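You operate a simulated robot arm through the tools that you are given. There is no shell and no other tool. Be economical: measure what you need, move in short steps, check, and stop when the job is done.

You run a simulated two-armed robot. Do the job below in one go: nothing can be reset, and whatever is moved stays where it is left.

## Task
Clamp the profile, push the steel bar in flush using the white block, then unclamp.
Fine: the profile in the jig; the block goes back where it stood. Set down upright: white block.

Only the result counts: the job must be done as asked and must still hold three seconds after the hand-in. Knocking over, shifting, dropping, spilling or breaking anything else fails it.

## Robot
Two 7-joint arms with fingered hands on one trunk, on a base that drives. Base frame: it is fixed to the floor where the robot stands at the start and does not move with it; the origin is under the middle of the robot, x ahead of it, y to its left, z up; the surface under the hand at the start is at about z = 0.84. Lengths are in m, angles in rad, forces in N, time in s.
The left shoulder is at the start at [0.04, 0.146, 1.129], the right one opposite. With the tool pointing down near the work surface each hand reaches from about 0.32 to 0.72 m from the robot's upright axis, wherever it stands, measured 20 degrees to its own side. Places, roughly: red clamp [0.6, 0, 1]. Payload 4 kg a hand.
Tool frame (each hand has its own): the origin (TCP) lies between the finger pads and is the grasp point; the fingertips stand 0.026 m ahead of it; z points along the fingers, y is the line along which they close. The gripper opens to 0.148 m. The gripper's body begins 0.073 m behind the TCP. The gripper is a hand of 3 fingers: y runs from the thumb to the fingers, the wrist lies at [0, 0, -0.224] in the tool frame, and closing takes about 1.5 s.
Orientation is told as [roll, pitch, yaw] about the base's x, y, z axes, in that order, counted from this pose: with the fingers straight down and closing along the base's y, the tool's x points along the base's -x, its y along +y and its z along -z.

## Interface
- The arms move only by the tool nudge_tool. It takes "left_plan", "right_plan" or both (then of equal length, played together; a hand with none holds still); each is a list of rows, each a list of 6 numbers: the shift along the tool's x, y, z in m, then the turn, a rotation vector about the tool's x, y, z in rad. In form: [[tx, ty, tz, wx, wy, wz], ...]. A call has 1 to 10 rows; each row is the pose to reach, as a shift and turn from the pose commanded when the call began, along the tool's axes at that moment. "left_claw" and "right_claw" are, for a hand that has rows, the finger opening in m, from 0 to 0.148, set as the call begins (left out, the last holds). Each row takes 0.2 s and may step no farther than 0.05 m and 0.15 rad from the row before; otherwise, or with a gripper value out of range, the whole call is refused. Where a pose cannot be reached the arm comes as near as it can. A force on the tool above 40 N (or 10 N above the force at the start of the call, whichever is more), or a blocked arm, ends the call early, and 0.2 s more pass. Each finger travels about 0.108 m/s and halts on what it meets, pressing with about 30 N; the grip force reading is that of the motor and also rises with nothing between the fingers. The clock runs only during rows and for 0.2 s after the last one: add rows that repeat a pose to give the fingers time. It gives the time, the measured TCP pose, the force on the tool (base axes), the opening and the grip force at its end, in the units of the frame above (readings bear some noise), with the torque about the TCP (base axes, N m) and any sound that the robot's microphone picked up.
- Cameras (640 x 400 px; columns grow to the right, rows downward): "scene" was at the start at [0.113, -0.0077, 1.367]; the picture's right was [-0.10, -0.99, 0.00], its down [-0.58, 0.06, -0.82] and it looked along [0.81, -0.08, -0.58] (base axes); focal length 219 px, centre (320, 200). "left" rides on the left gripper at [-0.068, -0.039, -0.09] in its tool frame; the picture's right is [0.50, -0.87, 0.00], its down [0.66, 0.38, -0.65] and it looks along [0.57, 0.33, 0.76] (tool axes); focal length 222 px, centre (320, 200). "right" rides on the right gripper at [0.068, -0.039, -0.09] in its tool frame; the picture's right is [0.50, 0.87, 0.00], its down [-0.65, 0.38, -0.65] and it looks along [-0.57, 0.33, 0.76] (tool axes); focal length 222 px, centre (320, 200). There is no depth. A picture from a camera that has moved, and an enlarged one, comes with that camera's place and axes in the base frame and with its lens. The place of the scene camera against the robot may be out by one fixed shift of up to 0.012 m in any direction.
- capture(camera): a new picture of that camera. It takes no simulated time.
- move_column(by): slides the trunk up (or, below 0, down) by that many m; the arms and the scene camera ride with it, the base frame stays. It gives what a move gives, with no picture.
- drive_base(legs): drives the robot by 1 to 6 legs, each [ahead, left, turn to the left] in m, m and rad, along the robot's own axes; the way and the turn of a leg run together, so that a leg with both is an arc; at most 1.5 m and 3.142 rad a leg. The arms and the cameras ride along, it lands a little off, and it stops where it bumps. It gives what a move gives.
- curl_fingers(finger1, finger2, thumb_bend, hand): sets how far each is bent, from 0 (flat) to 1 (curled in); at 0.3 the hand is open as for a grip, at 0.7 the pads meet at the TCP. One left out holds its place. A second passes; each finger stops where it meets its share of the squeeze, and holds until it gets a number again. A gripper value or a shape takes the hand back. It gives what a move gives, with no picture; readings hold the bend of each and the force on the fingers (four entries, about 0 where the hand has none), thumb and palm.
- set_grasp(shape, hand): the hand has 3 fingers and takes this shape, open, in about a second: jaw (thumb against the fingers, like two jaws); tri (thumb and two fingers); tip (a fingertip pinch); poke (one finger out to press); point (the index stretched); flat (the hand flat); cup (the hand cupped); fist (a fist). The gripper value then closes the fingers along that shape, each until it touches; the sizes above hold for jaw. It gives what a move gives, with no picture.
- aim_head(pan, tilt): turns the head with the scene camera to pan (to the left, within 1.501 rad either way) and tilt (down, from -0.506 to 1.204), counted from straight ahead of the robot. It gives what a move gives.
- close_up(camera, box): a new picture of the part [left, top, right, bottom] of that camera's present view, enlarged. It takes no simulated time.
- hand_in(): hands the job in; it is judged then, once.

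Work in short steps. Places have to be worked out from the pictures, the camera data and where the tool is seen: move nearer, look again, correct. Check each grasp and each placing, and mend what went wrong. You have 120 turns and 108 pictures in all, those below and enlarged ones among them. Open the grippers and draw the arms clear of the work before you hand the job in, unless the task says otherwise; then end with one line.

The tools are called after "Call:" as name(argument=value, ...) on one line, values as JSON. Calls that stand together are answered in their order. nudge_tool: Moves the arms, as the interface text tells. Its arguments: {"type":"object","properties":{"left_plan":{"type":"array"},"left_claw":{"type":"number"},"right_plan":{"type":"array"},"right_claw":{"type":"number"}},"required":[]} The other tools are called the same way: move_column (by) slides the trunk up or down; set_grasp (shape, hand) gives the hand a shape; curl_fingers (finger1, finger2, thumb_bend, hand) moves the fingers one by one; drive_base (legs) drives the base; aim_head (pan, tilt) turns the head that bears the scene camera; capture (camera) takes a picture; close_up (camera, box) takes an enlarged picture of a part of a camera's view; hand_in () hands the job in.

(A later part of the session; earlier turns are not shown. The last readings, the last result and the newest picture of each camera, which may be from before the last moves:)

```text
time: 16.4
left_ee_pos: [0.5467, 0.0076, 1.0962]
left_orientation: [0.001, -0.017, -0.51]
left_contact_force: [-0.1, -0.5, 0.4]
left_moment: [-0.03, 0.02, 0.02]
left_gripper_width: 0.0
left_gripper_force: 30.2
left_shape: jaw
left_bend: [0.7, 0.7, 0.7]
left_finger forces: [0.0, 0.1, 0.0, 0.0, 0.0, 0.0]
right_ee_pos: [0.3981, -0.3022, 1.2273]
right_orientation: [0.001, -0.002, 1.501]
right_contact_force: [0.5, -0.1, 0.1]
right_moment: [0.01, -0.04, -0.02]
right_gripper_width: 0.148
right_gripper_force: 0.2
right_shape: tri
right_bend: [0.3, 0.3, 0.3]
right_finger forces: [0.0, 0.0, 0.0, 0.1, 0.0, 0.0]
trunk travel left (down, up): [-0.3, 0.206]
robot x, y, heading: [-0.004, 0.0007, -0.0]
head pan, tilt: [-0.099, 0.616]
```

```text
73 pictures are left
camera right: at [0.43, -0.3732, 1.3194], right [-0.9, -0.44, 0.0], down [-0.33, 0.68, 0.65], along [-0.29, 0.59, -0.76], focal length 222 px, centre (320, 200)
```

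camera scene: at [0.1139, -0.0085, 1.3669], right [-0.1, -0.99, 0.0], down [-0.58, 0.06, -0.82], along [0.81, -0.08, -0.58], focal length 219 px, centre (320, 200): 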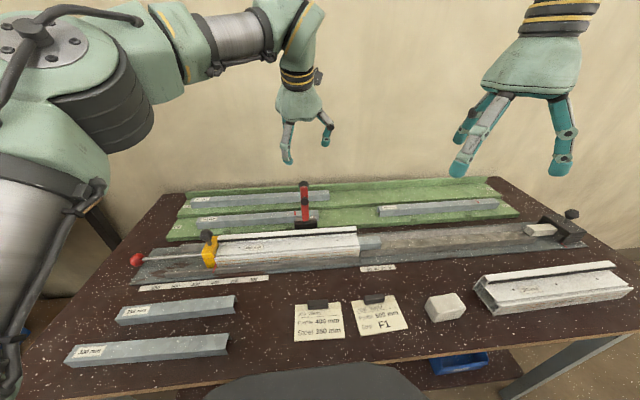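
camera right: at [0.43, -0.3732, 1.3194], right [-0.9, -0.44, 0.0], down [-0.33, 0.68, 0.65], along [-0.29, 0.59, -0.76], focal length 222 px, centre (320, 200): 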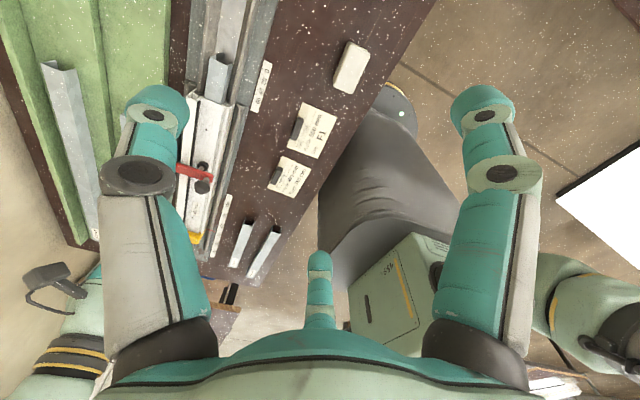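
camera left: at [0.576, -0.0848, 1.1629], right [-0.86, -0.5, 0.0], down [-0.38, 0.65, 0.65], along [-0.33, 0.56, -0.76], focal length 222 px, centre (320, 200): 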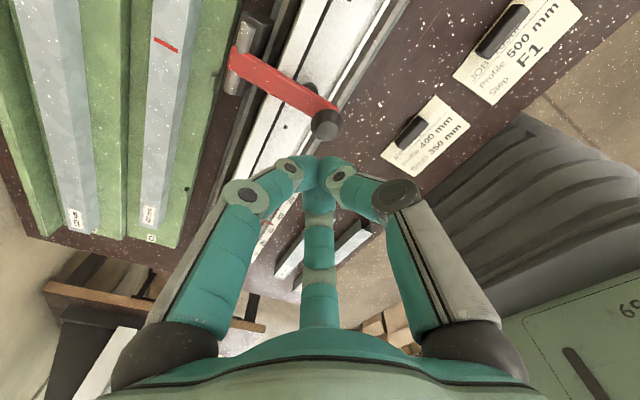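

All shapes keep the three-fold layout, so I'll grip the block with the thumb on its -y end (behind the push) and the two fingers on its long sides: hand yaw ≈0.12. I swing the right hand back and go above the block at z≈1.05.

Call:
set_grasp(shape="jaw", hand="right")

Call:
nudge_tool(right_plan=[[0.0036, 0.005, 0.018, 0, 0, 0.138], [0.0071, 0.01, 0.036, 0, 0, 0.276], [0.0107, 0.015, 0.053, 0, 0, 0.414], [0.0142, 0.02, 0.071, 0, 0, 0.552], [0.0178, 0.025, 0.089, 0, 0, 0.69], [0.0214, 0.03, 0.107, 0, 0, 0.828], [0.025, 0.035, 0.125, 0, 0, 0.966], [0.0285, 0.04, 0.142, 0, 0, 1.104], [0.032, 0.045, 0.16, 0, 0, 1.242], [0.0356, 0.0496, 0.178, 0, 0, 1.38]], right_claw=0.148)

Call:
capture(camera="right")

Call:
capture(camera="scene")

```text
time: 17.3
left_ee_pos: [0.5473, 0.0072, 1.096]
left_orientation: [-0.001, -0.018, -0.512]
left_contact_force: [0.1, 0.0, -0.4]
left_moment: [-0.02, -0.01, 0.02]
left_gripper_width: 0.0
left_gripper_force: 30.0
left_shape: jaw
left_bend: [0.7, 0.7, 0.7]
left_finger forces: [0.0, 0.1, 0.1, 0.0, 0.0, 0.0]
right_ee_pos: [0.3974, -0.3023, 1.2294]
right_orientation: [0.001, -0.002, 1.5]
right_contact_force: [-0.8, -0.8, -0.8]
right_moment: [0.01, 0.02, -0.02]
right_gripper_width: 0.1481
right_gripper_force: 0.0
right_shape: jaw
right_bend: [0.3, 0.3, 0.3]
right_finger forces: [0.0, 0.0, 0.0, 0.1, 0.0, 0.1]
trunk travel left (down, up): [-0.3, 0.206]
robot x, y, heading: [-0.003, 0.0029, 0.001]
head pan, tilt: [-0.099, 0.616]
```

```text
time: 19.5
left_ee_pos: [0.5472, 0.0085, 1.0958]
left_orientation: [0.001, -0.018, -0.512]
left_contact_force: [0.0, -0.6, -0.7]
left_moment: [0.01, 0.0, 0.05]
left_gripper_width: 0.0
left_gripper_force: 29.6
left_shape: jaw
left_bend: [0.7, 0.7, 0.7]
left_finger forces: [0.0, 0.0, 0.0, 0.0, 0.0, 0.0]
right_ee_pos: [0.3447, -0.3338, 1.0525]
right_orientation: [0.001, 0.001, 0.118]
right_contact_force: [-0.5, -0.1, -0.1]
right_moment: [-0.01, 0.02, 0.01]
right_gripper_width: 0.148
right_gripper_force: 0.1
right_shape: jaw
right_bend: [0.3, 0.3, 0.3]
right_finger forces: [0.1, 0.0, 0.0, 0.1, 0.0, 0.1]
trunk travel left (down, up): [-0.3, 0.206]
robot x, y, heading: [0.0001, 0.0006, 0.001]
head pan, tilt: [-0.099, 0.616]
```

```text
72 pictures are left
camera right: at [0.2809, -0.3815, 1.1423], right [-0.6, 0.8, 0.0], down [0.61, 0.45, 0.65], along [0.52, 0.39, -0.76], focal length 222 px, centre (320, 200)
```

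right: 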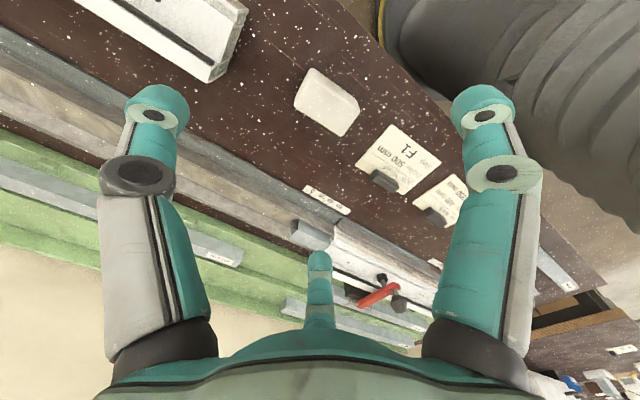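

```text
71 pictures are left
camera scene: at [0.1129, -0.0076, 1.367], right [-0.1, -1.0, 0.0], down [-0.58, 0.06, -0.82], along [0.81, -0.08, -0.58], focal length 219 px, centre (320, 200)
```

scene: 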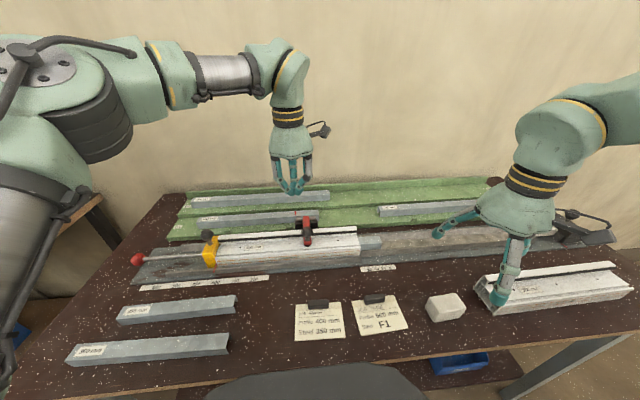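

The open thumb would come close to the spare 350 mm profile, so I'll narrow the hand to 0.085 before descending. First a tighter look at the block.

Call:
nudge_tool(right_plan=[[0, 0, 0, 0, 0, 0], [0, 0, 0, 0, 0, 0], [0, 0, 0, 0, 0, 0], [0, 0, 0, 0, 0, 0]], right_claw=0.085)

Call:
close_up(camera="right", box=[240, 30, 400, 150])

Call:
close_up(camera="scene", box=[400, 180, 640, 340])

```text
time: 20.5
left_ee_pos: [0.547, 0.0081, 1.0973]
left_orientation: [-0.001, -0.018, -0.512]
left_contact_force: [-0.3, -0.6, 0.1]
left_moment: [-0.01, -0.01, -0.02]
left_gripper_width: 0.0
left_gripper_force: 30.0
left_shape: jaw
left_bend: [0.7, 0.7, 0.7]
left_finger forces: [0.0, 0.0, 0.0, 0.0, 0.0, 0.0]
right_ee_pos: [0.3449, -0.3336, 1.0516]
right_orientation: [0.001, 0.002, 0.121]
right_contact_force: [0.1, 0.1, -0.5]
right_moment: [-0.02, 0.01, 0.01]
right_gripper_width: 0.0858
right_gripper_force: 0.1
right_shape: jaw
right_bend: [0.33, 0.33, 0.7]
right_finger forces: [0.1, 0.0, 0.0, 0.1, 0.0, 0.0]
trunk travel left (down, up): [-0.3, 0.206]
robot x, y, heading: [0.0008, -0.0013, 0.005]
head pan, tilt: [-0.099, 0.616]
```

```text
3.33 times, centred on (320, 90) of right
camera zoom: at [0.2811, -0.3815, 1.1425], right [-0.6, 0.8, 0.0], down [0.6, 0.45, 0.65], along [0.52, 0.39, -0.76], focal length 740 px, centre (320, 567)
```

zoom: 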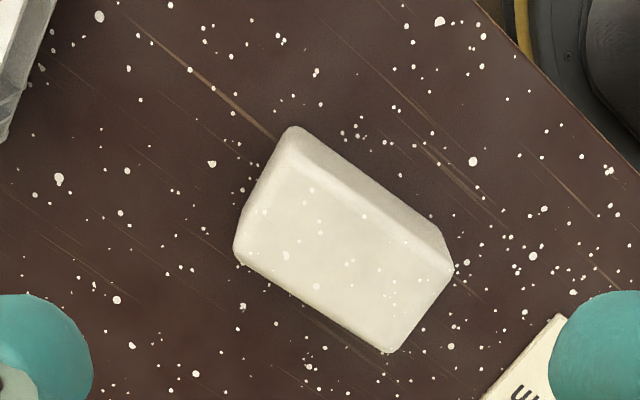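

```text
2.50 times, centred on (520, 260) of scene
camera zoom: at [0.1129, -0.0074, 1.367], right [-0.1, -1.0, 0.0], down [-0.58, 0.06, -0.82], along [0.81, -0.08, -0.58], focal length 548 px, centre (-180, 50)
```

zoom: 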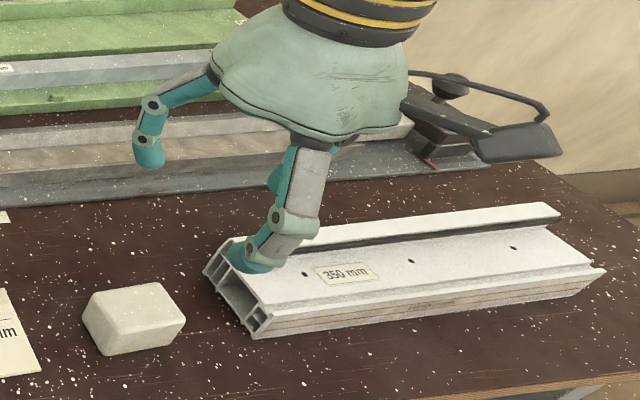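

Block centre ≈[0.345,-0.325], yaw ≈0.1, as assumed. Jaw widths move digits unevenly, so I set each digit's bend evenly instead.

Call:
curl_fingers(hand="right", finger1=0.45, finger2=0.45, thumb_bend=0.45)

Call:
capture(camera="right")

Call:
close_up(camera="scene", box=[400, 180, 640, 340])

```text
time: 21.5
left_ee_pos: [0.5465, 0.0076, 1.0959]
left_orientation: [0.0, -0.017, -0.51]
left_contact_force: [0.7, 0.2, -0.1]
left_moment: [-0.01, -0.04, 0.01]
left_gripper_width: 0.0
left_gripper_force: 29.7
left_shape: jaw
left_bend: [0.7, 0.7, 0.7]
left_finger forces: [0.0, 0.0, 0.0, 0.0, 0.0, 0.0]
right_ee_pos: [0.3451, -0.3332, 1.0522]
right_orientation: [0.001, 0.001, 0.121]
right_contact_force: [0.1, -0.7, -0.3]
right_moment: [-0.04, 0.01, 0.0]
right_gripper_width: 0.0784
right_gripper_force: 0.0
right_shape: fingers
right_bend: [0.45, 0.45, 0.45]
right_finger forces: [0.1, 0.0, 0.1, 0.1, 0.0, 0.0]
trunk travel left (down, up): [-0.3, 0.206]
robot x, y, heading: [-0.0009, -0.0016, 0.001]
head pan, tilt: [-0.099, 0.616]
```

```text
68 pictures are left
camera right: at [0.2811, -0.3814, 1.1426], right [-0.6, 0.8, 0.0], down [0.6, 0.45, 0.65], along [0.52, 0.39, -0.76], focal length 222 px, centre (320, 200)
```

right: 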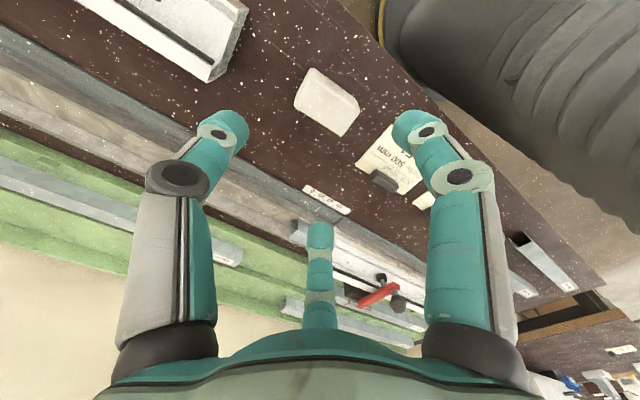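

```text
2.50 times, centred on (520, 260) of scene
camera zoom: at [0.1129, -0.0074, 1.367], right [-0.1, -1.0, 0.0], down [-0.58, 0.06, -0.82], along [0.81, -0.08, -0.58], focal length 548 px, centre (-180, 50)
```

zoom: 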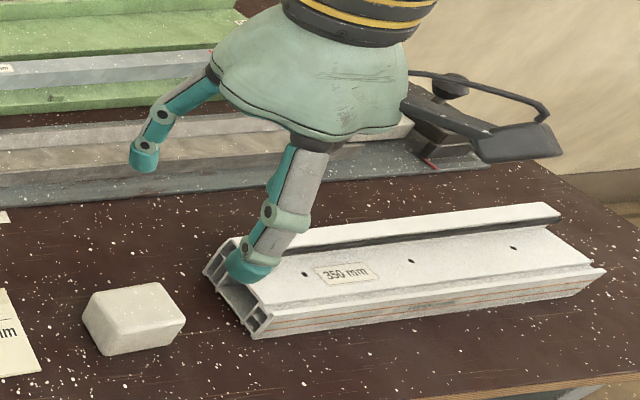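

Even cage, ≈0.05 m radius. I bend the thumb a little more to stay clear of the spare profile, shift 5 mm forward and descend to z≈0.925 for a check.

Call:
curl_fingers(hand="right", thumb_bend=0.51)

Call:
nudge_tool(right_plan=[[0, 0.005, 0.04, 0, 0, -0.0], [0, 0.005, 0.08, 0, 0, 0.01], [0, 0.005, 0.11, 0, 0, 0.02], [0, 0.005, 0.127, 0, 0, 0.02]])

Call:
capture(camera="right")

Call:
close_up(camera="scene", box=[400, 200, 600, 340])

```text
time: 22.5
left_ee_pos: [0.5467, 0.0072, 1.0956]
left_orientation: [0.0, -0.017, -0.51]
left_contact_force: [0.0, 0.1, 0.5]
left_moment: [-0.02, 0.0, 0.01]
left_gripper_width: 0.0
left_gripper_force: 30.3
left_shape: jaw
left_bend: [0.7, 0.7, 0.7]
left_finger forces: [0.0, 0.0, 0.0, 0.1, 0.0, 0.0]
right_ee_pos: [0.3464, -0.3327, 1.0513]
right_orientation: [0.003, -0.001, 0.122]
right_contact_force: [-0.2, 0.5, -0.2]
right_moment: [-0.02, 0.0, -0.04]
right_gripper_width: 0.0692
right_gripper_force: 0.1
right_shape: fingers
right_bend: [0.45, 0.45, 0.51]
right_finger forces: [0.0, 0.2, 0.0, 0.0, 0.0, 0.1]
trunk travel left (down, up): [-0.3, 0.206]
robot x, y, heading: [0.0058, 0.0011, 0.001]
head pan, tilt: [-0.099, 0.616]
```

```text
time: 23.5
left_ee_pos: [0.5476, 0.0082, 1.0955]
left_orientation: [0.0, -0.017, -0.513]
left_contact_force: [-0.2, -0.5, -0.1]
left_moment: [0.01, -0.01, 0.04]
left_gripper_width: 0.0001
left_gripper_force: 29.9
left_shape: jaw
left_bend: [0.7, 0.7, 0.7]
left_finger forces: [0.1, 0.0, 0.0, 0.0, 0.0, 0.1]
right_ee_pos: [0.3461, -0.327, 0.9244]
right_orientation: [0.002, 0.0, 0.102]
right_contact_force: [0.3, 0.4, -0.2]
right_moment: [0.0, -0.01, 0.02]
right_gripper_width: 0.0693
right_gripper_force: 0.0
right_shape: fingers
right_bend: [0.45, 0.45, 0.51]
right_finger forces: [0.1, 0.1, 0.0, 0.0, 0.0, 0.0]
trunk travel left (down, up): [-0.3, 0.206]
robot x, y, heading: [0.0023, 0.0004, 0.001]
head pan, tilt: [-0.099, 0.616]
```

```text
66 pictures are left
camera right: at [0.2799, -0.3743, 1.0139], right [-0.59, 0.81, 0.0], down [0.61, 0.44, 0.66], along [0.53, 0.38, -0.76], focal length 222 px, centre (320, 200)
```

right: 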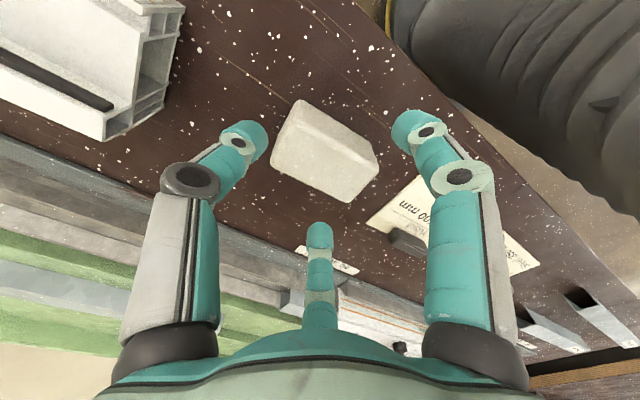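

```text
2.86 times, centred on (500, 270) of scene
camera zoom: at [0.1134, -0.0075, 1.3669], right [-0.1, -1.0, 0.0], down [-0.58, 0.06, -0.82], along [0.81, -0.08, -0.58], focal length 626 px, centre (-194, 0)
```

zoom: 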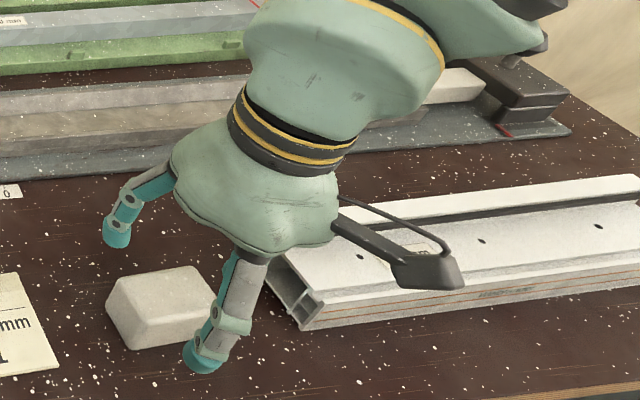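

Combining three views, the block's top is lower than thought: ≈0.857 (table ≈0.82), centre ≈[0.344,-0.322]. I shift slightly and descend to z≈0.875, then look again.

Call:
nudge_tool(right_plan=[[0, 0.0, 0.025, 0, 0, 0.0], [0.001, 0.0, 0.049, 0, 0, 0.0]])

Call:
capture(camera="right")

Call:
close_up(camera="scene", box=[400, 200, 600, 340])

```text
time: 24.1
left_ee_pos: [0.5467, 0.0077, 1.0966]
left_orientation: [0.001, -0.016, -0.511]
left_contact_force: [1.0, -0.3, 0.6]
left_moment: [0.01, -0.04, 0.0]
left_gripper_width: 0.0001
left_gripper_force: 29.8
left_shape: jaw
left_bend: [0.7, 0.7, 0.7]
left_finger forces: [0.0, 0.0, 0.1, 0.1, 0.0, 0.0]
right_ee_pos: [0.3451, -0.3275, 0.8742]
right_orientation: [0.002, -0.001, 0.102]
right_contact_force: [0.6, -0.1, -0.1]
right_moment: [0.0, 0.02, 0.02]
right_gripper_width: 0.0688
right_gripper_force: 0.0
right_shape: fingers
right_bend: [0.45, 0.45, 0.51]
right_finger forces: [0.1, 0.0, 0.1, 0.0, 0.1, 0.0]
trunk travel left (down, up): [-0.3, 0.206]
robot x, y, heading: [0.0007, 0.0, 0.002]
head pan, tilt: [-0.099, 0.616]
```

```text
64 pictures are left
camera right: at [0.2797, -0.3745, 0.965], right [-0.58, 0.81, 0.0], down [0.61, 0.44, 0.65], along [0.53, 0.38, -0.76], focal length 222 px, centre (320, 200)
```

right: 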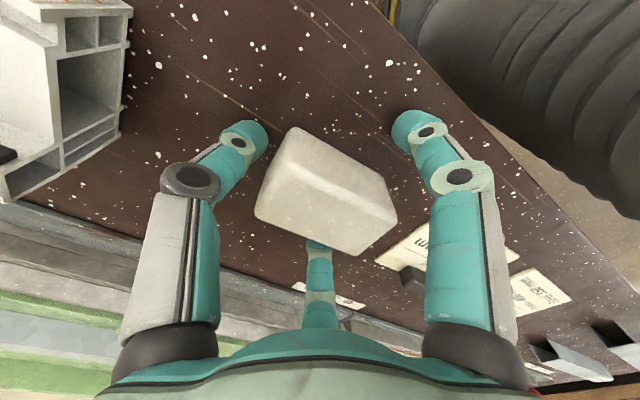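

```text
2.86 times, centred on (500, 270) of scene
camera zoom: at [0.1138, -0.0078, 1.3669], right [-0.1, -1.0, 0.0], down [-0.58, 0.06, -0.82], along [0.81, -0.08, -0.58], focal length 626 px, centre (-194, 0)
```

zoom: 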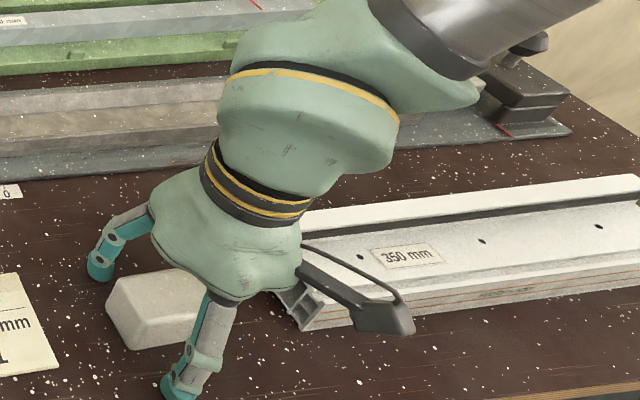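

The block sits between the digits as planned. I descend to z≈0.848 (tips still above the table) and watch the force.

Call:
nudge_tool(right_plan=[[0.0, 0.0, 0.01, 0, 0, 0.0], [0.0, 0.0, 0.02, 0, 0, 0.0], [0.0, 0.0, 0.026, 0, 0, 0.0]])

Call:
capture(camera="right")

Call:
close_up(camera="scene", box=[400, 240, 540, 340])

```text
time: 24.5
left_ee_pos: [0.5456, 0.009, 1.0957]
left_orientation: [0.0, -0.019, -0.514]
left_contact_force: [0.1, -0.8, 0.2]
left_moment: [0.02, 0.04, 0.02]
left_gripper_width: 0.0
left_gripper_force: 30.2
left_shape: jaw
left_bend: [0.7, 0.7, 0.7]
left_finger forces: [0.0, 0.0, 0.0, 0.0, 0.0, 0.0]
right_ee_pos: [0.3448, -0.3272, 0.8726]
right_orientation: [-0.005, -0.007, 0.097]
right_contact_force: [-4.1, -0.4, 26.3]
right_moment: [-0.61, 0.58, -0.2]
right_gripper_width: 0.0692
right_gripper_force: 12.8
right_shape: fingers
right_bend: [0.44, 0.45, 0.51]
right_finger forces: [8.5, 0.1, 0.0, 0.0, 17.1, 0.0]
trunk travel left (down, up): [-0.3, 0.206]
robot x, y, heading: [0.0002, 0.0005, 0.001]
head pan, tilt: [-0.099, 0.616]
stopped in row 1 (right hand): the force on the tool passed its limit at 56 N (the readings are from after the stop); the commanded pose is now the measured one
```

```text
62 pictures are left
camera right: at [0.279, -0.3731, 0.9637], right [-0.58, 0.81, -0.01], down [0.61, 0.44, 0.66], along [0.54, 0.38, -0.75], focal length 222 px, centre (320, 200)
```

right: 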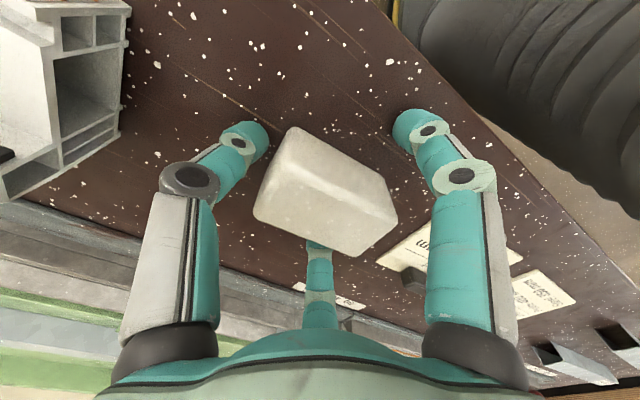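

```text
4.00 times, centred on (470, 290) of scene
camera zoom: at [0.111, -0.0061, 1.3673], right [-0.1, -1.0, 0.0], down [-0.57, 0.06, -0.82], along [0.81, -0.08, -0.58], focal length 877 px, centre (-280, -160)
```

zoom: 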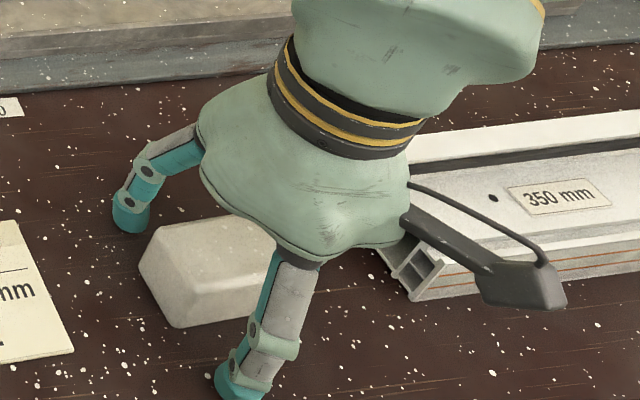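

The fingertips touched the table (fingers and thumb forces); the open tips reach lower than assumed. I raise 7 mm and pre-close the digits close to the block.

Call:
nudge_tool(right_plan=[[0.0, 0.0, -0.007, 0.005, 0.007, 0.0]])

Call:
curl_fingers(hand="right", finger1=0.54, finger2=0.54, thumb_bend=0.52)

Call:
capture(camera="right")

Call:
close_up(camera="scene", box=[400, 240, 540, 340])

```text
time: 24.9
left_ee_pos: [0.5464, 0.007, 1.0945]
left_orientation: [0.0, -0.017, -0.511]
left_contact_force: [-0.3, -0.6, -0.3]
left_moment: [0.03, 0.01, -0.04]
left_gripper_width: 0.0001
left_gripper_force: 30.0
left_shape: jaw
left_bend: [0.7, 0.7, 0.7]
left_finger forces: [0.1, 0.1, 0.0, 0.0, 0.1, 0.1]
right_ee_pos: [0.3469, -0.33, 0.8774]
right_orientation: [-0.008, 0.002, 0.1]
right_contact_force: [-0.4, -0.2, -0.1]
right_moment: [0.02, -0.03, 0.01]
right_gripper_width: 0.0689
right_gripper_force: 0.0
right_shape: fingers
right_bend: [0.45, 0.45, 0.51]
right_finger forces: [0.1, 0.0, 0.0, 0.0, 0.1, 0.1]
trunk travel left (down, up): [-0.3, 0.206]
robot x, y, heading: [-0.0002, 0.0007, -0.001]
head pan, tilt: [-0.099, 0.616]
```

```text
time: 25.9
left_ee_pos: [0.5475, 0.007, 1.0959]
left_orientation: [0.001, -0.017, -0.511]
left_contact_force: [-0.5, -0.4, 0.0]
left_moment: [0.01, 0.01, 0.0]
left_gripper_width: 0.0001
left_gripper_force: 29.8
left_shape: jaw
left_bend: [0.7, 0.7, 0.7]
left_finger forces: [0.1, 0.0, 0.0, 0.0, 0.1, 0.0]
right_ee_pos: [0.3467, -0.3289, 0.8782]
right_orientation: [-0.007, 0.001, 0.099]
right_contact_force: [0.2, -0.3, 0.6]
right_moment: [0.0, -0.01, 0.0]
right_gripper_width: 0.0528
right_gripper_force: 0.1
right_shape: fingers
right_bend: [0.54, 0.54, 0.52]
right_finger forces: [0.1, 0.1, 0.1, 0.0, 0.1, 0.0]
trunk travel left (down, up): [-0.3, 0.206]
robot x, y, heading: [0.0037, 0.0012, 0.0]
head pan, tilt: [-0.099, 0.616]
```

```text
60 pictures are left
camera right: at [0.281, -0.3744, 0.9695], right [-0.58, 0.81, -0.01], down [0.62, 0.45, 0.65], along [0.53, 0.38, -0.76], focal length 222 px, centre (320, 200)
```

right: 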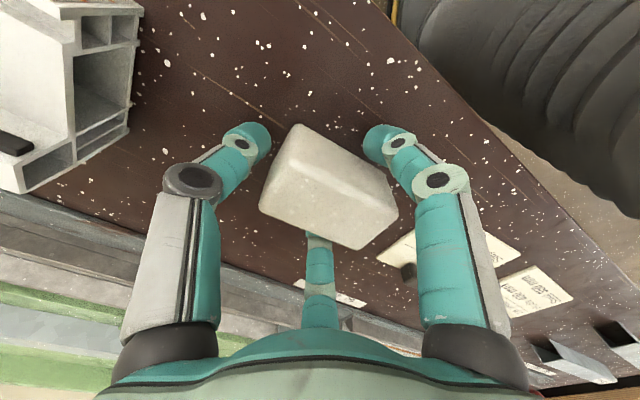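

```text
4.00 times, centred on (470, 290) of scene
camera zoom: at [0.113, -0.0076, 1.367], right [-0.1, -1.0, 0.0], down [-0.58, 0.06, -0.82], along [0.81, -0.08, -0.58], focal length 877 px, centre (-280, -160)
```

zoom: 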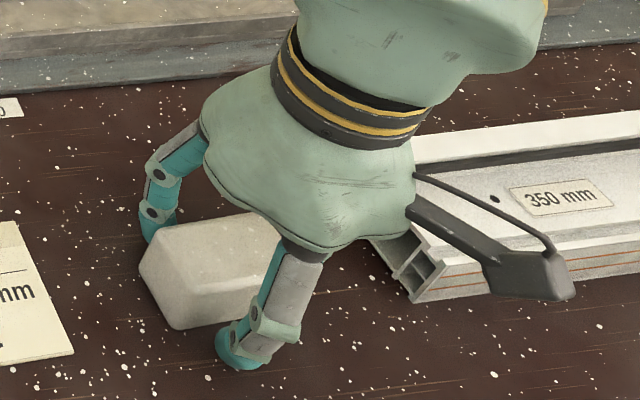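

Digits are close to the block on all three sides. Now I squeeze.

Call:
curl_fingers(hand="right", finger1=0.7, finger2=0.7, thumb_bend=0.66)

Call:
capture(camera="right")

Call:
close_up(camera="scene", box=[400, 240, 540, 340])

```text
time: 26.9
left_ee_pos: [0.5469, 0.0065, 1.096]
left_orientation: [0.002, -0.017, -0.511]
left_contact_force: [-0.6, 0.5, 0.2]
left_moment: [0.0, 0.01, -0.02]
left_gripper_width: 0.0
left_gripper_force: 30.1
left_shape: jaw
left_bend: [0.7, 0.7, 0.7]
left_finger forces: [0.0, 0.0, 0.0, 0.1, 0.1, 0.1]
right_ee_pos: [0.3469, -0.3295, 0.878]
right_orientation: [-0.008, 0.001, 0.099]
right_contact_force: [-1.0, 0.0, -0.5]
right_moment: [0.0, -0.01, -0.05]
right_gripper_width: 0.0352
right_gripper_force: 13.3
right_shape: fingers
right_bend: [0.58, 0.58, 0.6]
right_finger forces: [8.5, 8.8, 0.0, 0.1, 9.7, 0.1]
trunk travel left (down, up): [-0.3, 0.206]
robot x, y, heading: [0.0018, -0.001, 0.0]
head pan, tilt: [-0.099, 0.616]
```

```text
58 pictures are left
camera right: at [0.2809, -0.3743, 0.9695], right [-0.58, 0.81, -0.01], down [0.62, 0.45, 0.65], along [0.53, 0.38, -0.76], focal length 222 px, centre (320, 200)
```

right: 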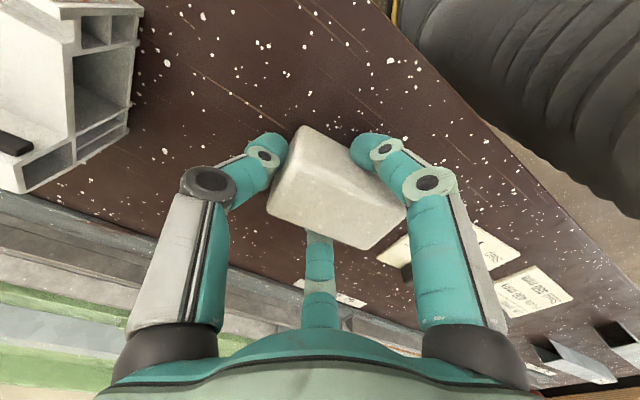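

```text
4.00 times, centred on (470, 290) of scene
camera zoom: at [0.113, -0.0076, 1.367], right [-0.1, -1.0, 0.0], down [-0.58, 0.06, -0.82], along [0.81, -0.08, -0.58], focal length 877 px, centre (-280, -160)
```

zoom: 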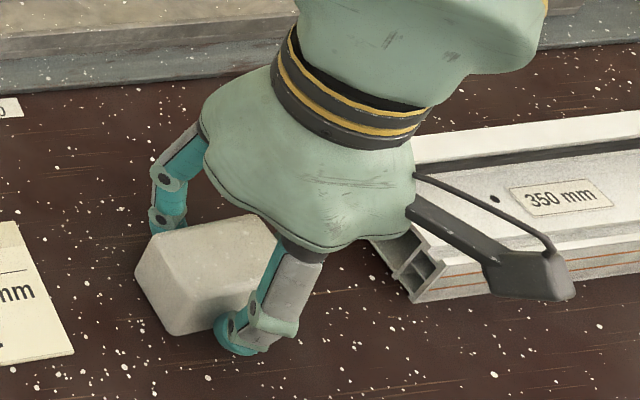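

All three digits grip (~9 N each). I lift 5 cm and check that the block comes along level.

Call:
nudge_tool(right_plan=[[0, 0, -0.01, 0, 0, 0], [0, 0, -0.025, 0, 0, 0], [0, 0, -0.05, 0, 0, 0], [0, 0, -0.08, 0, 0, 0]])

Call:
capture(camera="right")

Call:
close_up(camera="scene", box=[400, 200, 540, 340])

```text
time: 27.9
left_ee_pos: [0.5455, 0.0083, 1.0964]
left_orientation: [0.0, -0.02, -0.511]
left_contact_force: [0.8, -0.6, -0.7]
left_moment: [0.01, -0.01, -0.01]
left_gripper_width: 0.0
left_gripper_force: 29.9
left_shape: jaw
left_bend: [0.7, 0.7, 0.7]
left_finger forces: [0.1, 0.1, 0.0, 0.0, 0.0, 0.1]
right_ee_pos: [0.345, -0.3286, 0.9601]
right_orientation: [-0.008, 0.002, 0.099]
right_contact_force: [-0.1, -0.7, -2.2]
right_moment: [-0.01, -0.03, -0.01]
right_gripper_width: 0.0352
right_gripper_force: 13.2
right_shape: fingers
right_bend: [0.58, 0.58, 0.6]
right_finger forces: [8.6, 8.6, 0.0, 0.0, 9.7, 0.0]
trunk travel left (down, up): [-0.3, 0.206]
robot x, y, heading: [-0.0007, 0.0021, 0.004]
head pan, tilt: [-0.099, 0.616]
```

```text
56 pictures are left
camera right: at [0.2805, -0.3732, 1.0514], right [-0.58, 0.81, -0.01], down [0.62, 0.45, 0.65], along [0.53, 0.38, -0.76], focal length 222 px, centre (320, 200)
```

right: 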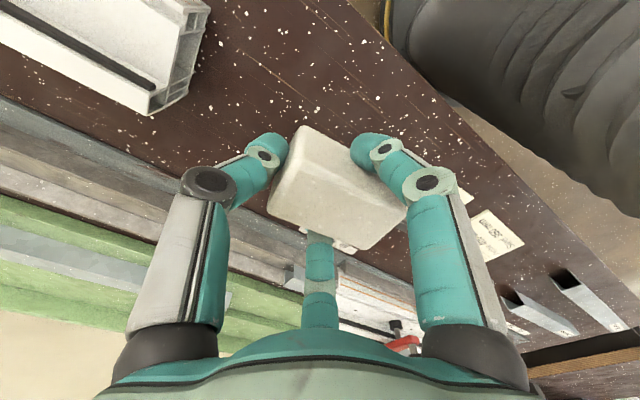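

```text
2.86 times, centred on (470, 270) of scene
camera zoom: at [0.1119, -0.0072, 1.3671], right [-0.1, -1.0, 0.0], down [-0.57, 0.06, -0.82], along [0.81, -0.08, -0.58], focal length 626 px, centre (-109, 0)
```

zoom: 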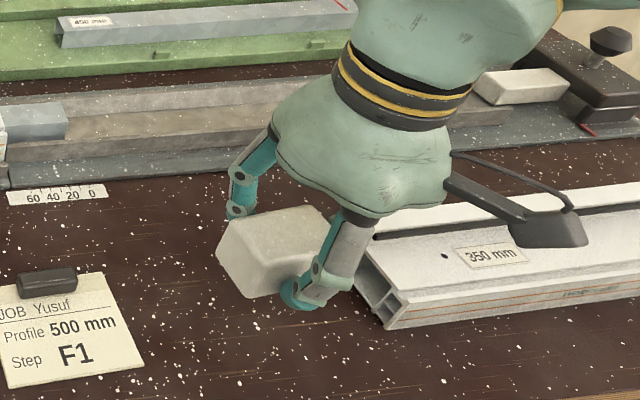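

Block is held level; at grasp TCP z 0.878 its bottom was on the table. I carry it over in front of the bar end at a safe height, squaring the yaw to 0.

Call:
nudge_tool(right_plan=[[-0.03, -0.003, -0.03, 0, 0, 0.02], [-0.07, -0.007, -0.04, 0, 0, 0.04], [-0.11, -0.011, -0.04, 0, 0, 0.06], [-0.15, -0.015, -0.04, 0, 0, 0.08], [-0.19, -0.019, -0.04, 0, 0, 0.1], [-0.199, -0.02, -0.04, 0, 0, 0.1]])

Call:
capture(camera="right")

Call:
capture(camera="scene")

```text
time: 29.3
left_ee_pos: [0.5458, 0.0079, 1.0973]
left_orientation: [0.001, -0.018, -0.514]
left_contact_force: [-0.4, 0.3, 0.1]
left_moment: [-0.03, 0.04, 0.01]
left_gripper_width: 0.0003
left_gripper_force: 29.5
left_shape: jaw
left_bend: [0.7, 0.7, 0.7]
left_finger forces: [0.1, 0.0, 0.0, 0.0, 0.0, 0.0]
right_ee_pos: [0.5465, -0.326, 0.9983]
right_orientation: [-0.007, 0.001, -0.002]
right_contact_force: [0.3, 1.0, -1.5]
right_moment: [0.02, -0.01, 0.01]
right_gripper_width: 0.035
right_gripper_force: 13.3
right_shape: fingers
right_bend: [0.59, 0.58, 0.6]
right_finger forces: [8.5, 8.7, 0.0, 0.0, 9.4, 0.1]
trunk travel left (down, up): [-0.3, 0.206]
robot x, y, heading: [-0.0004, -0.0011, 0.002]
head pan, tilt: [-0.099, 0.616]
```

```text
54 pictures are left
camera right: at [0.4757, -0.3654, 1.089], right [-0.5, 0.87, -0.01], down [0.66, 0.38, 0.65], along [0.57, 0.32, -0.76], focal length 222 px, centre (320, 200)
```

right: 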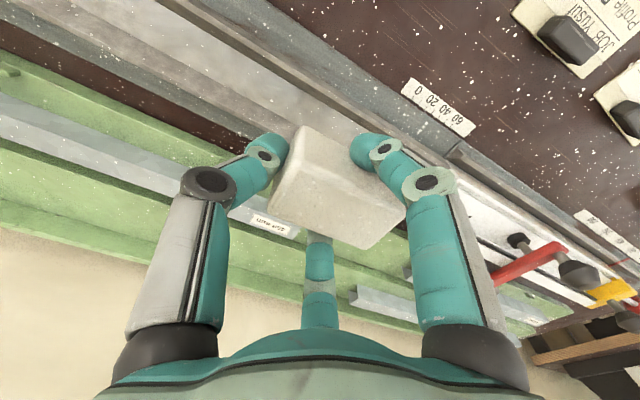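

```text
53 pictures are left
camera scene: at [0.1129, -0.0077, 1.367], right [-0.1, -1.0, 0.0], down [-0.58, 0.06, -0.82], along [0.81, -0.08, -0.58], focal length 219 px, centre (320, 200)
```

scene: 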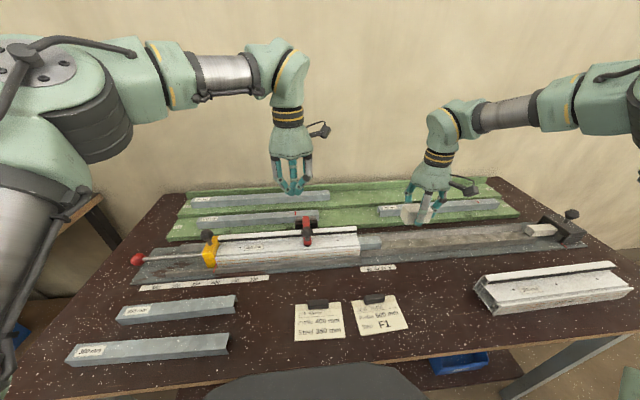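

I zoom in on bar end, held block and clamp.

Call:
close_up(camera="scene", box=[350, 190, 450, 260])

Call:
close_up(camera="right", box=[440, 130, 640, 300])

```text
5.71 times, centred on (400, 225) of scene
camera zoom: at [0.1129, -0.0077, 1.367], right [-0.1, -1.0, 0.0], down [-0.58, 0.06, -0.82], along [0.81, -0.08, -0.58], focal length 1252 px, centre (-137, 57)
```

zoom: 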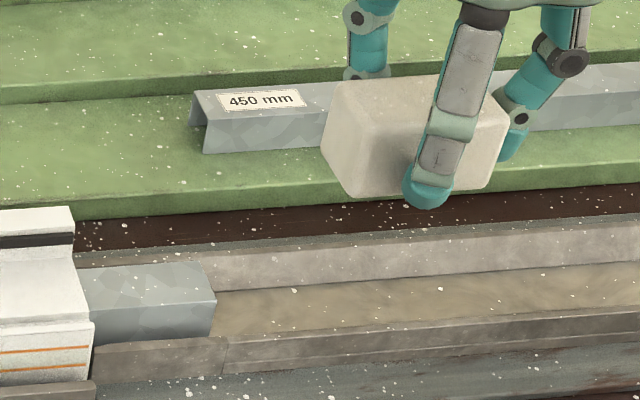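

```text
2.35 times, centred on (540, 215) of right
camera zoom: at [0.4757, -0.3654, 1.089], right [-0.5, 0.87, -0.01], down [0.66, 0.38, 0.65], along [0.57, 0.32, -0.76], focal length 523 px, centre (-198, 165)
```

zoom: 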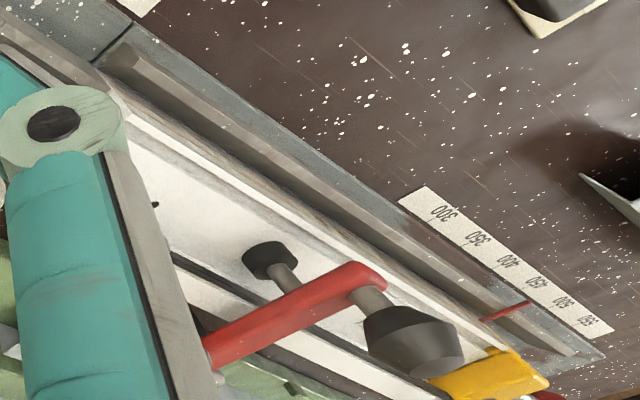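

The clamp's foot sits on the web (stiff under 46 N), good. Bar end ≈ y -0.23, x 0.539–0.567, top ≈0.88, rail tops ≈0.855. I lower the block to TCP z≈0.925 behind the bar, centred at x≈0.553, and move the left hand further away.

Call:
nudge_tool(left_plan=[[0.028, 0.015, -0.01, 0, 0, 0], [0.055, 0.03, -0.02, 0, 0, 0], [0.0827, 0.0454, -0.03, 0, 0, 0]], right_plan=[[-0.003, 0, 0.03, 0, 0, 0], [-0.0065, 0, 0.055, 0, 0, 0], [-0.0065, 0, 0.073, 0, 0, 0]])

Call:
close_up(camera="scene", box=[340, 190, 460, 270])

Call:
capture(camera="right")

```text
time: 30.1
left_ee_pos: [0.4954, 0.0873, 1.124]
left_orientation: [-0.004, -0.02, -0.513]
left_contact_force: [0.0, 1.1, 0.1]
left_moment: [0.0, -0.02, 0.05]
left_gripper_width: 0.0
left_gripper_force: 30.2
left_shape: jaw
left_bend: [0.7, 0.7, 0.7]
left_finger forces: [0.0, 0.0, 0.1, 0.1, 0.0, 0.0]
right_ee_pos: [0.5521, -0.3263, 0.925]
right_orientation: [-0.01, 0.001, -0.002]
right_contact_force: [-0.6, -0.3, -1.7]
right_moment: [-0.04, 0.0, 0.02]
right_gripper_width: 0.0348
right_gripper_force: 12.9
right_shape: fingers
right_bend: [0.59, 0.58, 0.6]
right_finger forces: [8.6, 8.6, 0.0, 0.1, 9.3, 0.1]
trunk travel left (down, up): [-0.3, 0.206]
robot x, y, heading: [-0.0007, 0.001, 0.003]
head pan, tilt: [-0.099, 0.616]
```

```text
5.00 times, centred on (400, 230) of scene
camera zoom: at [0.1125, -0.0064, 1.367], right [-0.1, -1.0, 0.0], down [-0.57, 0.06, -0.82], along [0.81, -0.08, -0.58], focal length 1096 px, centre (-80, 50)
```

zoom: 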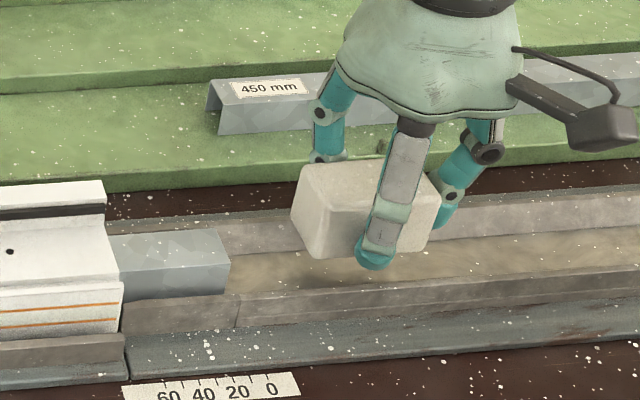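

```text
49 pictures are left
camera right: at [0.4826, -0.3647, 1.0159], right [-0.5, 0.87, -0.01], down [0.66, 0.38, 0.65], along [0.57, 0.32, -0.76], focal length 222 px, centre (320, 200)
```

right: 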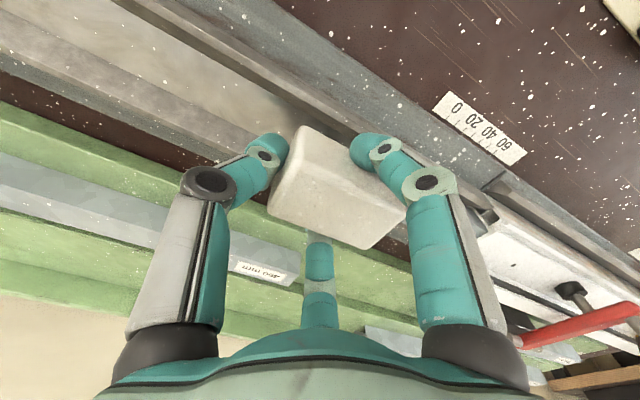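

Block bottom is now about level with the bar's top (~0.883). I lower 2 cm (bottom just above rails) and advance 3.5 cm toward the bar end.

Call:
nudge_tool(right_plan=[[0, 0, 0.01, 0, 0, 0], [0, 0, 0.02, 0, 0, 0], [0, 0.012, 0.02, 0, 0, 0], [0, 0.024, 0.02, 0, 0, 0], [0, 0.035, 0.02, 0, 0, 0]])

Call:
close_up(camera="scene", box=[340, 200, 440, 265])

Call:
capture(camera="right")

```text
time: 31.3
left_ee_pos: [0.4956, 0.0873, 1.1234]
left_orientation: [-0.002, -0.018, -0.51]
left_contact_force: [-0.2, 0.5, -0.3]
left_moment: [0.01, 0.02, 0.03]
left_gripper_width: 0.0
left_gripper_force: 29.5
left_shape: jaw
left_bend: [0.7, 0.7, 0.7]
left_finger forces: [0.0, 0.2, 0.0, 0.0, 0.0, 0.1]
right_ee_pos: [0.5543, -0.2935, 0.9029]
right_orientation: [-0.01, 0.0, -0.003]
right_contact_force: [0.1, 1.2, -1.5]
right_moment: [0.0, -0.02, -0.04]
right_gripper_width: 0.0348
right_gripper_force: 13.8
right_shape: fingers
right_bend: [0.59, 0.58, 0.6]
right_finger forces: [8.9, 8.8, 0.0, 0.1, 9.5, 0.0]
trunk travel left (down, up): [-0.3, 0.206]
robot x, y, heading: [0.0001, 0.0013, -0.001]
head pan, tilt: [-0.099, 0.616]
```

```text
6.15 times, centred on (390, 232) of scene
camera zoom: at [0.1132, -0.0074, 1.367], right [-0.1, -1.0, 0.0], down [-0.58, 0.06, -0.82], along [0.81, -0.08, -0.58], focal length 1349 px, centre (-111, 0)
```

zoom: 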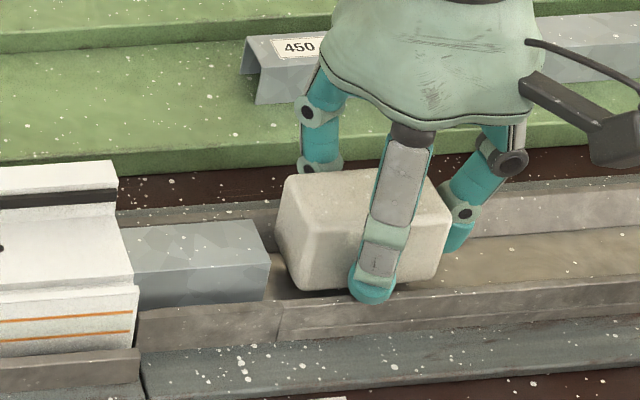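

```text
47 pictures are left
camera right: at [0.484, -0.3326, 0.9956], right [-0.5, 0.87, -0.01], down [0.66, 0.38, 0.65], along [0.57, 0.32, -0.76], focal length 222 px, centre (320, 200)
```

right: 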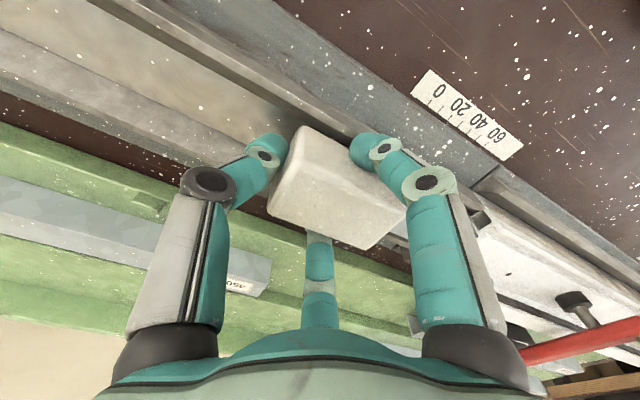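

The block's face lines up with the bar end (about 1 cm gap, bottom just above the rail). I push forward 4 cm in small rows, watching force.

Call:
nudge_tool(right_plan=[[-0.0005, 0.006, 0, 0, 0, 0], [-0.0005, 0.012, 0, 0, 0, 0], [-0.0005, 0.018, 0, 0, 0, 0], [-0.0005, 0.024, 0, 0, 0, 0], [-0.0005, 0.03, 0, 0, 0, 0], [-0.0005, 0.035, 0, 0, 0, 0], [-0.0005, 0.04, 0, 0, 0, 0]])

Call:
close_up(camera="scene", box=[340, 200, 440, 265])

```text
time: 32.9
left_ee_pos: [0.4935, 0.0878, 1.1247]
left_orientation: [0.0, -0.017, -0.51]
left_contact_force: [-0.3, -0.4, -0.4]
left_moment: [-0.03, 0.0, 0.05]
left_gripper_width: 0.0
left_gripper_force: 30.1
left_shape: jaw
left_bend: [0.7, 0.7, 0.7]
left_finger forces: [0.0, 0.1, 0.0, 0.0, 0.1, 0.0]
right_ee_pos: [0.553, -0.2548, 0.9053]
right_orientation: [-0.006, 0.0, -0.002]
right_contact_force: [0.1, -1.0, -1.4]
right_moment: [-0.06, -0.02, 0.0]
right_gripper_width: 0.0347
right_gripper_force: 13.6
right_shape: fingers
right_bend: [0.59, 0.58, 0.6]
right_finger forces: [8.4, 8.8, 0.0, 0.0, 10.2, 0.0]
trunk travel left (down, up): [-0.3, 0.206]
robot x, y, heading: [-0.0027, -0.0004, -0.003]
head pan, tilt: [-0.099, 0.616]
```

```text
6.15 times, centred on (390, 232) of scene
camera zoom: at [0.1131, -0.0076, 1.367], right [-0.1, -1.0, 0.0], down [-0.58, 0.06, -0.82], along [0.81, -0.08, -0.58], focal length 1349 px, centre (-111, 0)
```

zoom: 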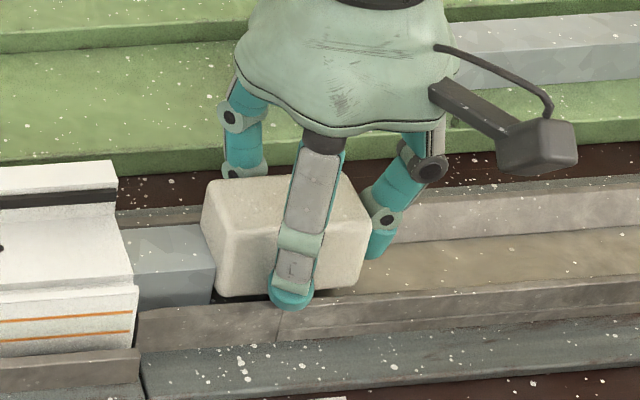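

The bar slides easily with the block. I push 3.4 cm more and look.

Call:
nudge_tool(right_plan=[[0, 0.006, 0, 0, 0, 0], [0, 0.012, 0, 0, 0, 0], [0, 0.018, 0, 0, 0, 0], [0, 0.023, 0, 0, 0, 0], [0, 0.027, 0, 0, 0, 0], [0, 0.031, 0, 0, 0, 0], [0, 0.034, 0, 0, 0, 0]])

Call:
close_up(camera="scene", box=[340, 200, 440, 265])

```text
time: 34.5
left_ee_pos: [0.4962, 0.0873, 1.1234]
left_orientation: [0.0, -0.018, -0.512]
left_contact_force: [-0.4, -0.5, 0.5]
left_moment: [0.03, 0.0, 0.01]
left_gripper_width: 0.0001
left_gripper_force: 30.1
left_shape: jaw
left_bend: [0.7, 0.7, 0.7]
left_finger forces: [0.0, 0.0, 0.1, 0.0, 0.1, 0.0]
right_ee_pos: [0.537, -0.2299, 0.913]
right_orientation: [-0.006, 0.0, 0.0]
right_contact_force: [0.3, -1.7, -2.2]
right_moment: [-0.07, 0.01, 0.01]
right_gripper_width: 0.0342
right_gripper_force: 14.0
right_shape: fingers
right_bend: [0.59, 0.58, 0.6]
right_finger forces: [8.7, 9.0, 0.0, 0.0, 10.0, 0.0]
right hand out of reach, approached as far as the arm can: row 1, 2, 3, 4, 5, 6, 7
trunk travel left (down, up): [-0.3, 0.206]
robot x, y, heading: [-0.0004, 0.0002, 0.004]
head pan, tilt: [-0.099, 0.616]
```

```text
6.15 times, centred on (390, 232) of scene
camera zoom: at [0.1131, -0.0076, 1.367], right [-0.1, -1.0, 0.0], down [-0.58, 0.06, -0.82], along [0.81, -0.08, -0.58], focal length 1349 px, centre (-111, 0)
```

zoom: 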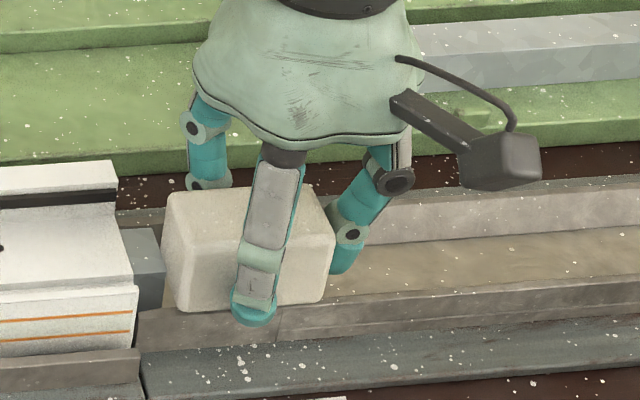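

The right arm ran out of reach sideways and veered off; the bar is not yet fully in (~1.5 cm left). I back off, lift the block, then will shift the base to the left.

Call:
nudge_tool(right_plan=[[-0.0, -0.02, -0.005, 0, 0, 0], [-0.008, -0.045, -0.03, 0, 0, 0], [-0.016, -0.08, -0.06, 0, 0, 0], [-0.016, -0.1, -0.08, 0, 0, 0]])

Call:
capture(camera="scene")

Call:
capture(camera="left")

```text
time: 35.5
left_ee_pos: [0.4959, 0.0873, 1.1246]
left_orientation: [0.001, -0.019, -0.513]
left_contact_force: [-0.4, -1.0, 0.9]
left_moment: [-0.01, -0.01, 0.0]
left_gripper_width: 0.0
left_gripper_force: 30.1
left_shape: jaw
left_bend: [0.7, 0.7, 0.7]
left_finger forces: [0.0, 0.1, 0.1, 0.1, 0.1, 0.0]
right_ee_pos: [0.5537, -0.3313, 0.9945]
right_orientation: [-0.007, 0.001, 0.001]
right_contact_force: [-0.3, -0.2, -0.7]
right_moment: [0.0, -0.03, 0.01]
right_gripper_width: 0.0339
right_gripper_force: 13.6
right_shape: fingers
right_bend: [0.59, 0.58, 0.6]
right_finger forces: [9.2, 9.0, 0.1, 0.0, 9.1, 0.0]
trunk travel left (down, up): [-0.3, 0.206]
robot x, y, heading: [-0.0007, -0.0011, -0.004]
head pan, tilt: [-0.099, 0.616]
```

```text
44 pictures are left
camera scene: at [0.1125, -0.0077, 1.367], right [-0.1, -1.0, 0.0], down [-0.57, 0.06, -0.82], along [0.81, -0.08, -0.58], focal length 219 px, centre (320, 200)
```

scene: 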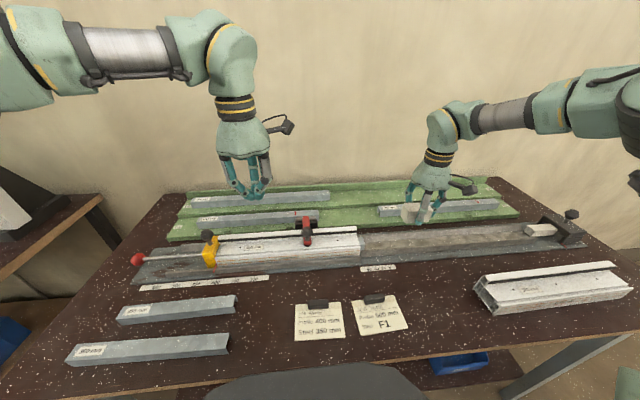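

```text
43 pictures are left
camera left: at [0.5336, 0.0219, 1.2156], right [-0.86, -0.51, -0.01], down [-0.4, 0.66, 0.64], along [-0.32, 0.56, -0.77], focal length 222 px, centre (320, 200)
```

left: 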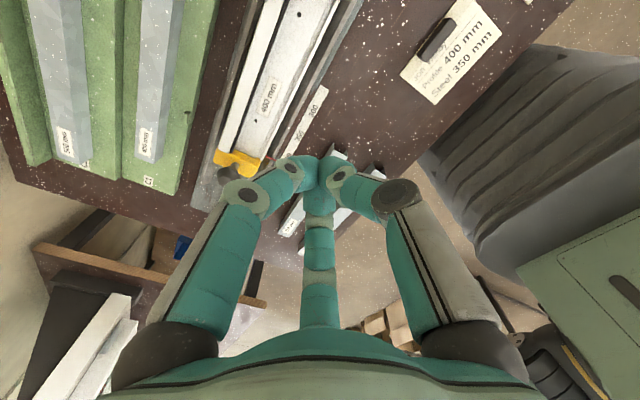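

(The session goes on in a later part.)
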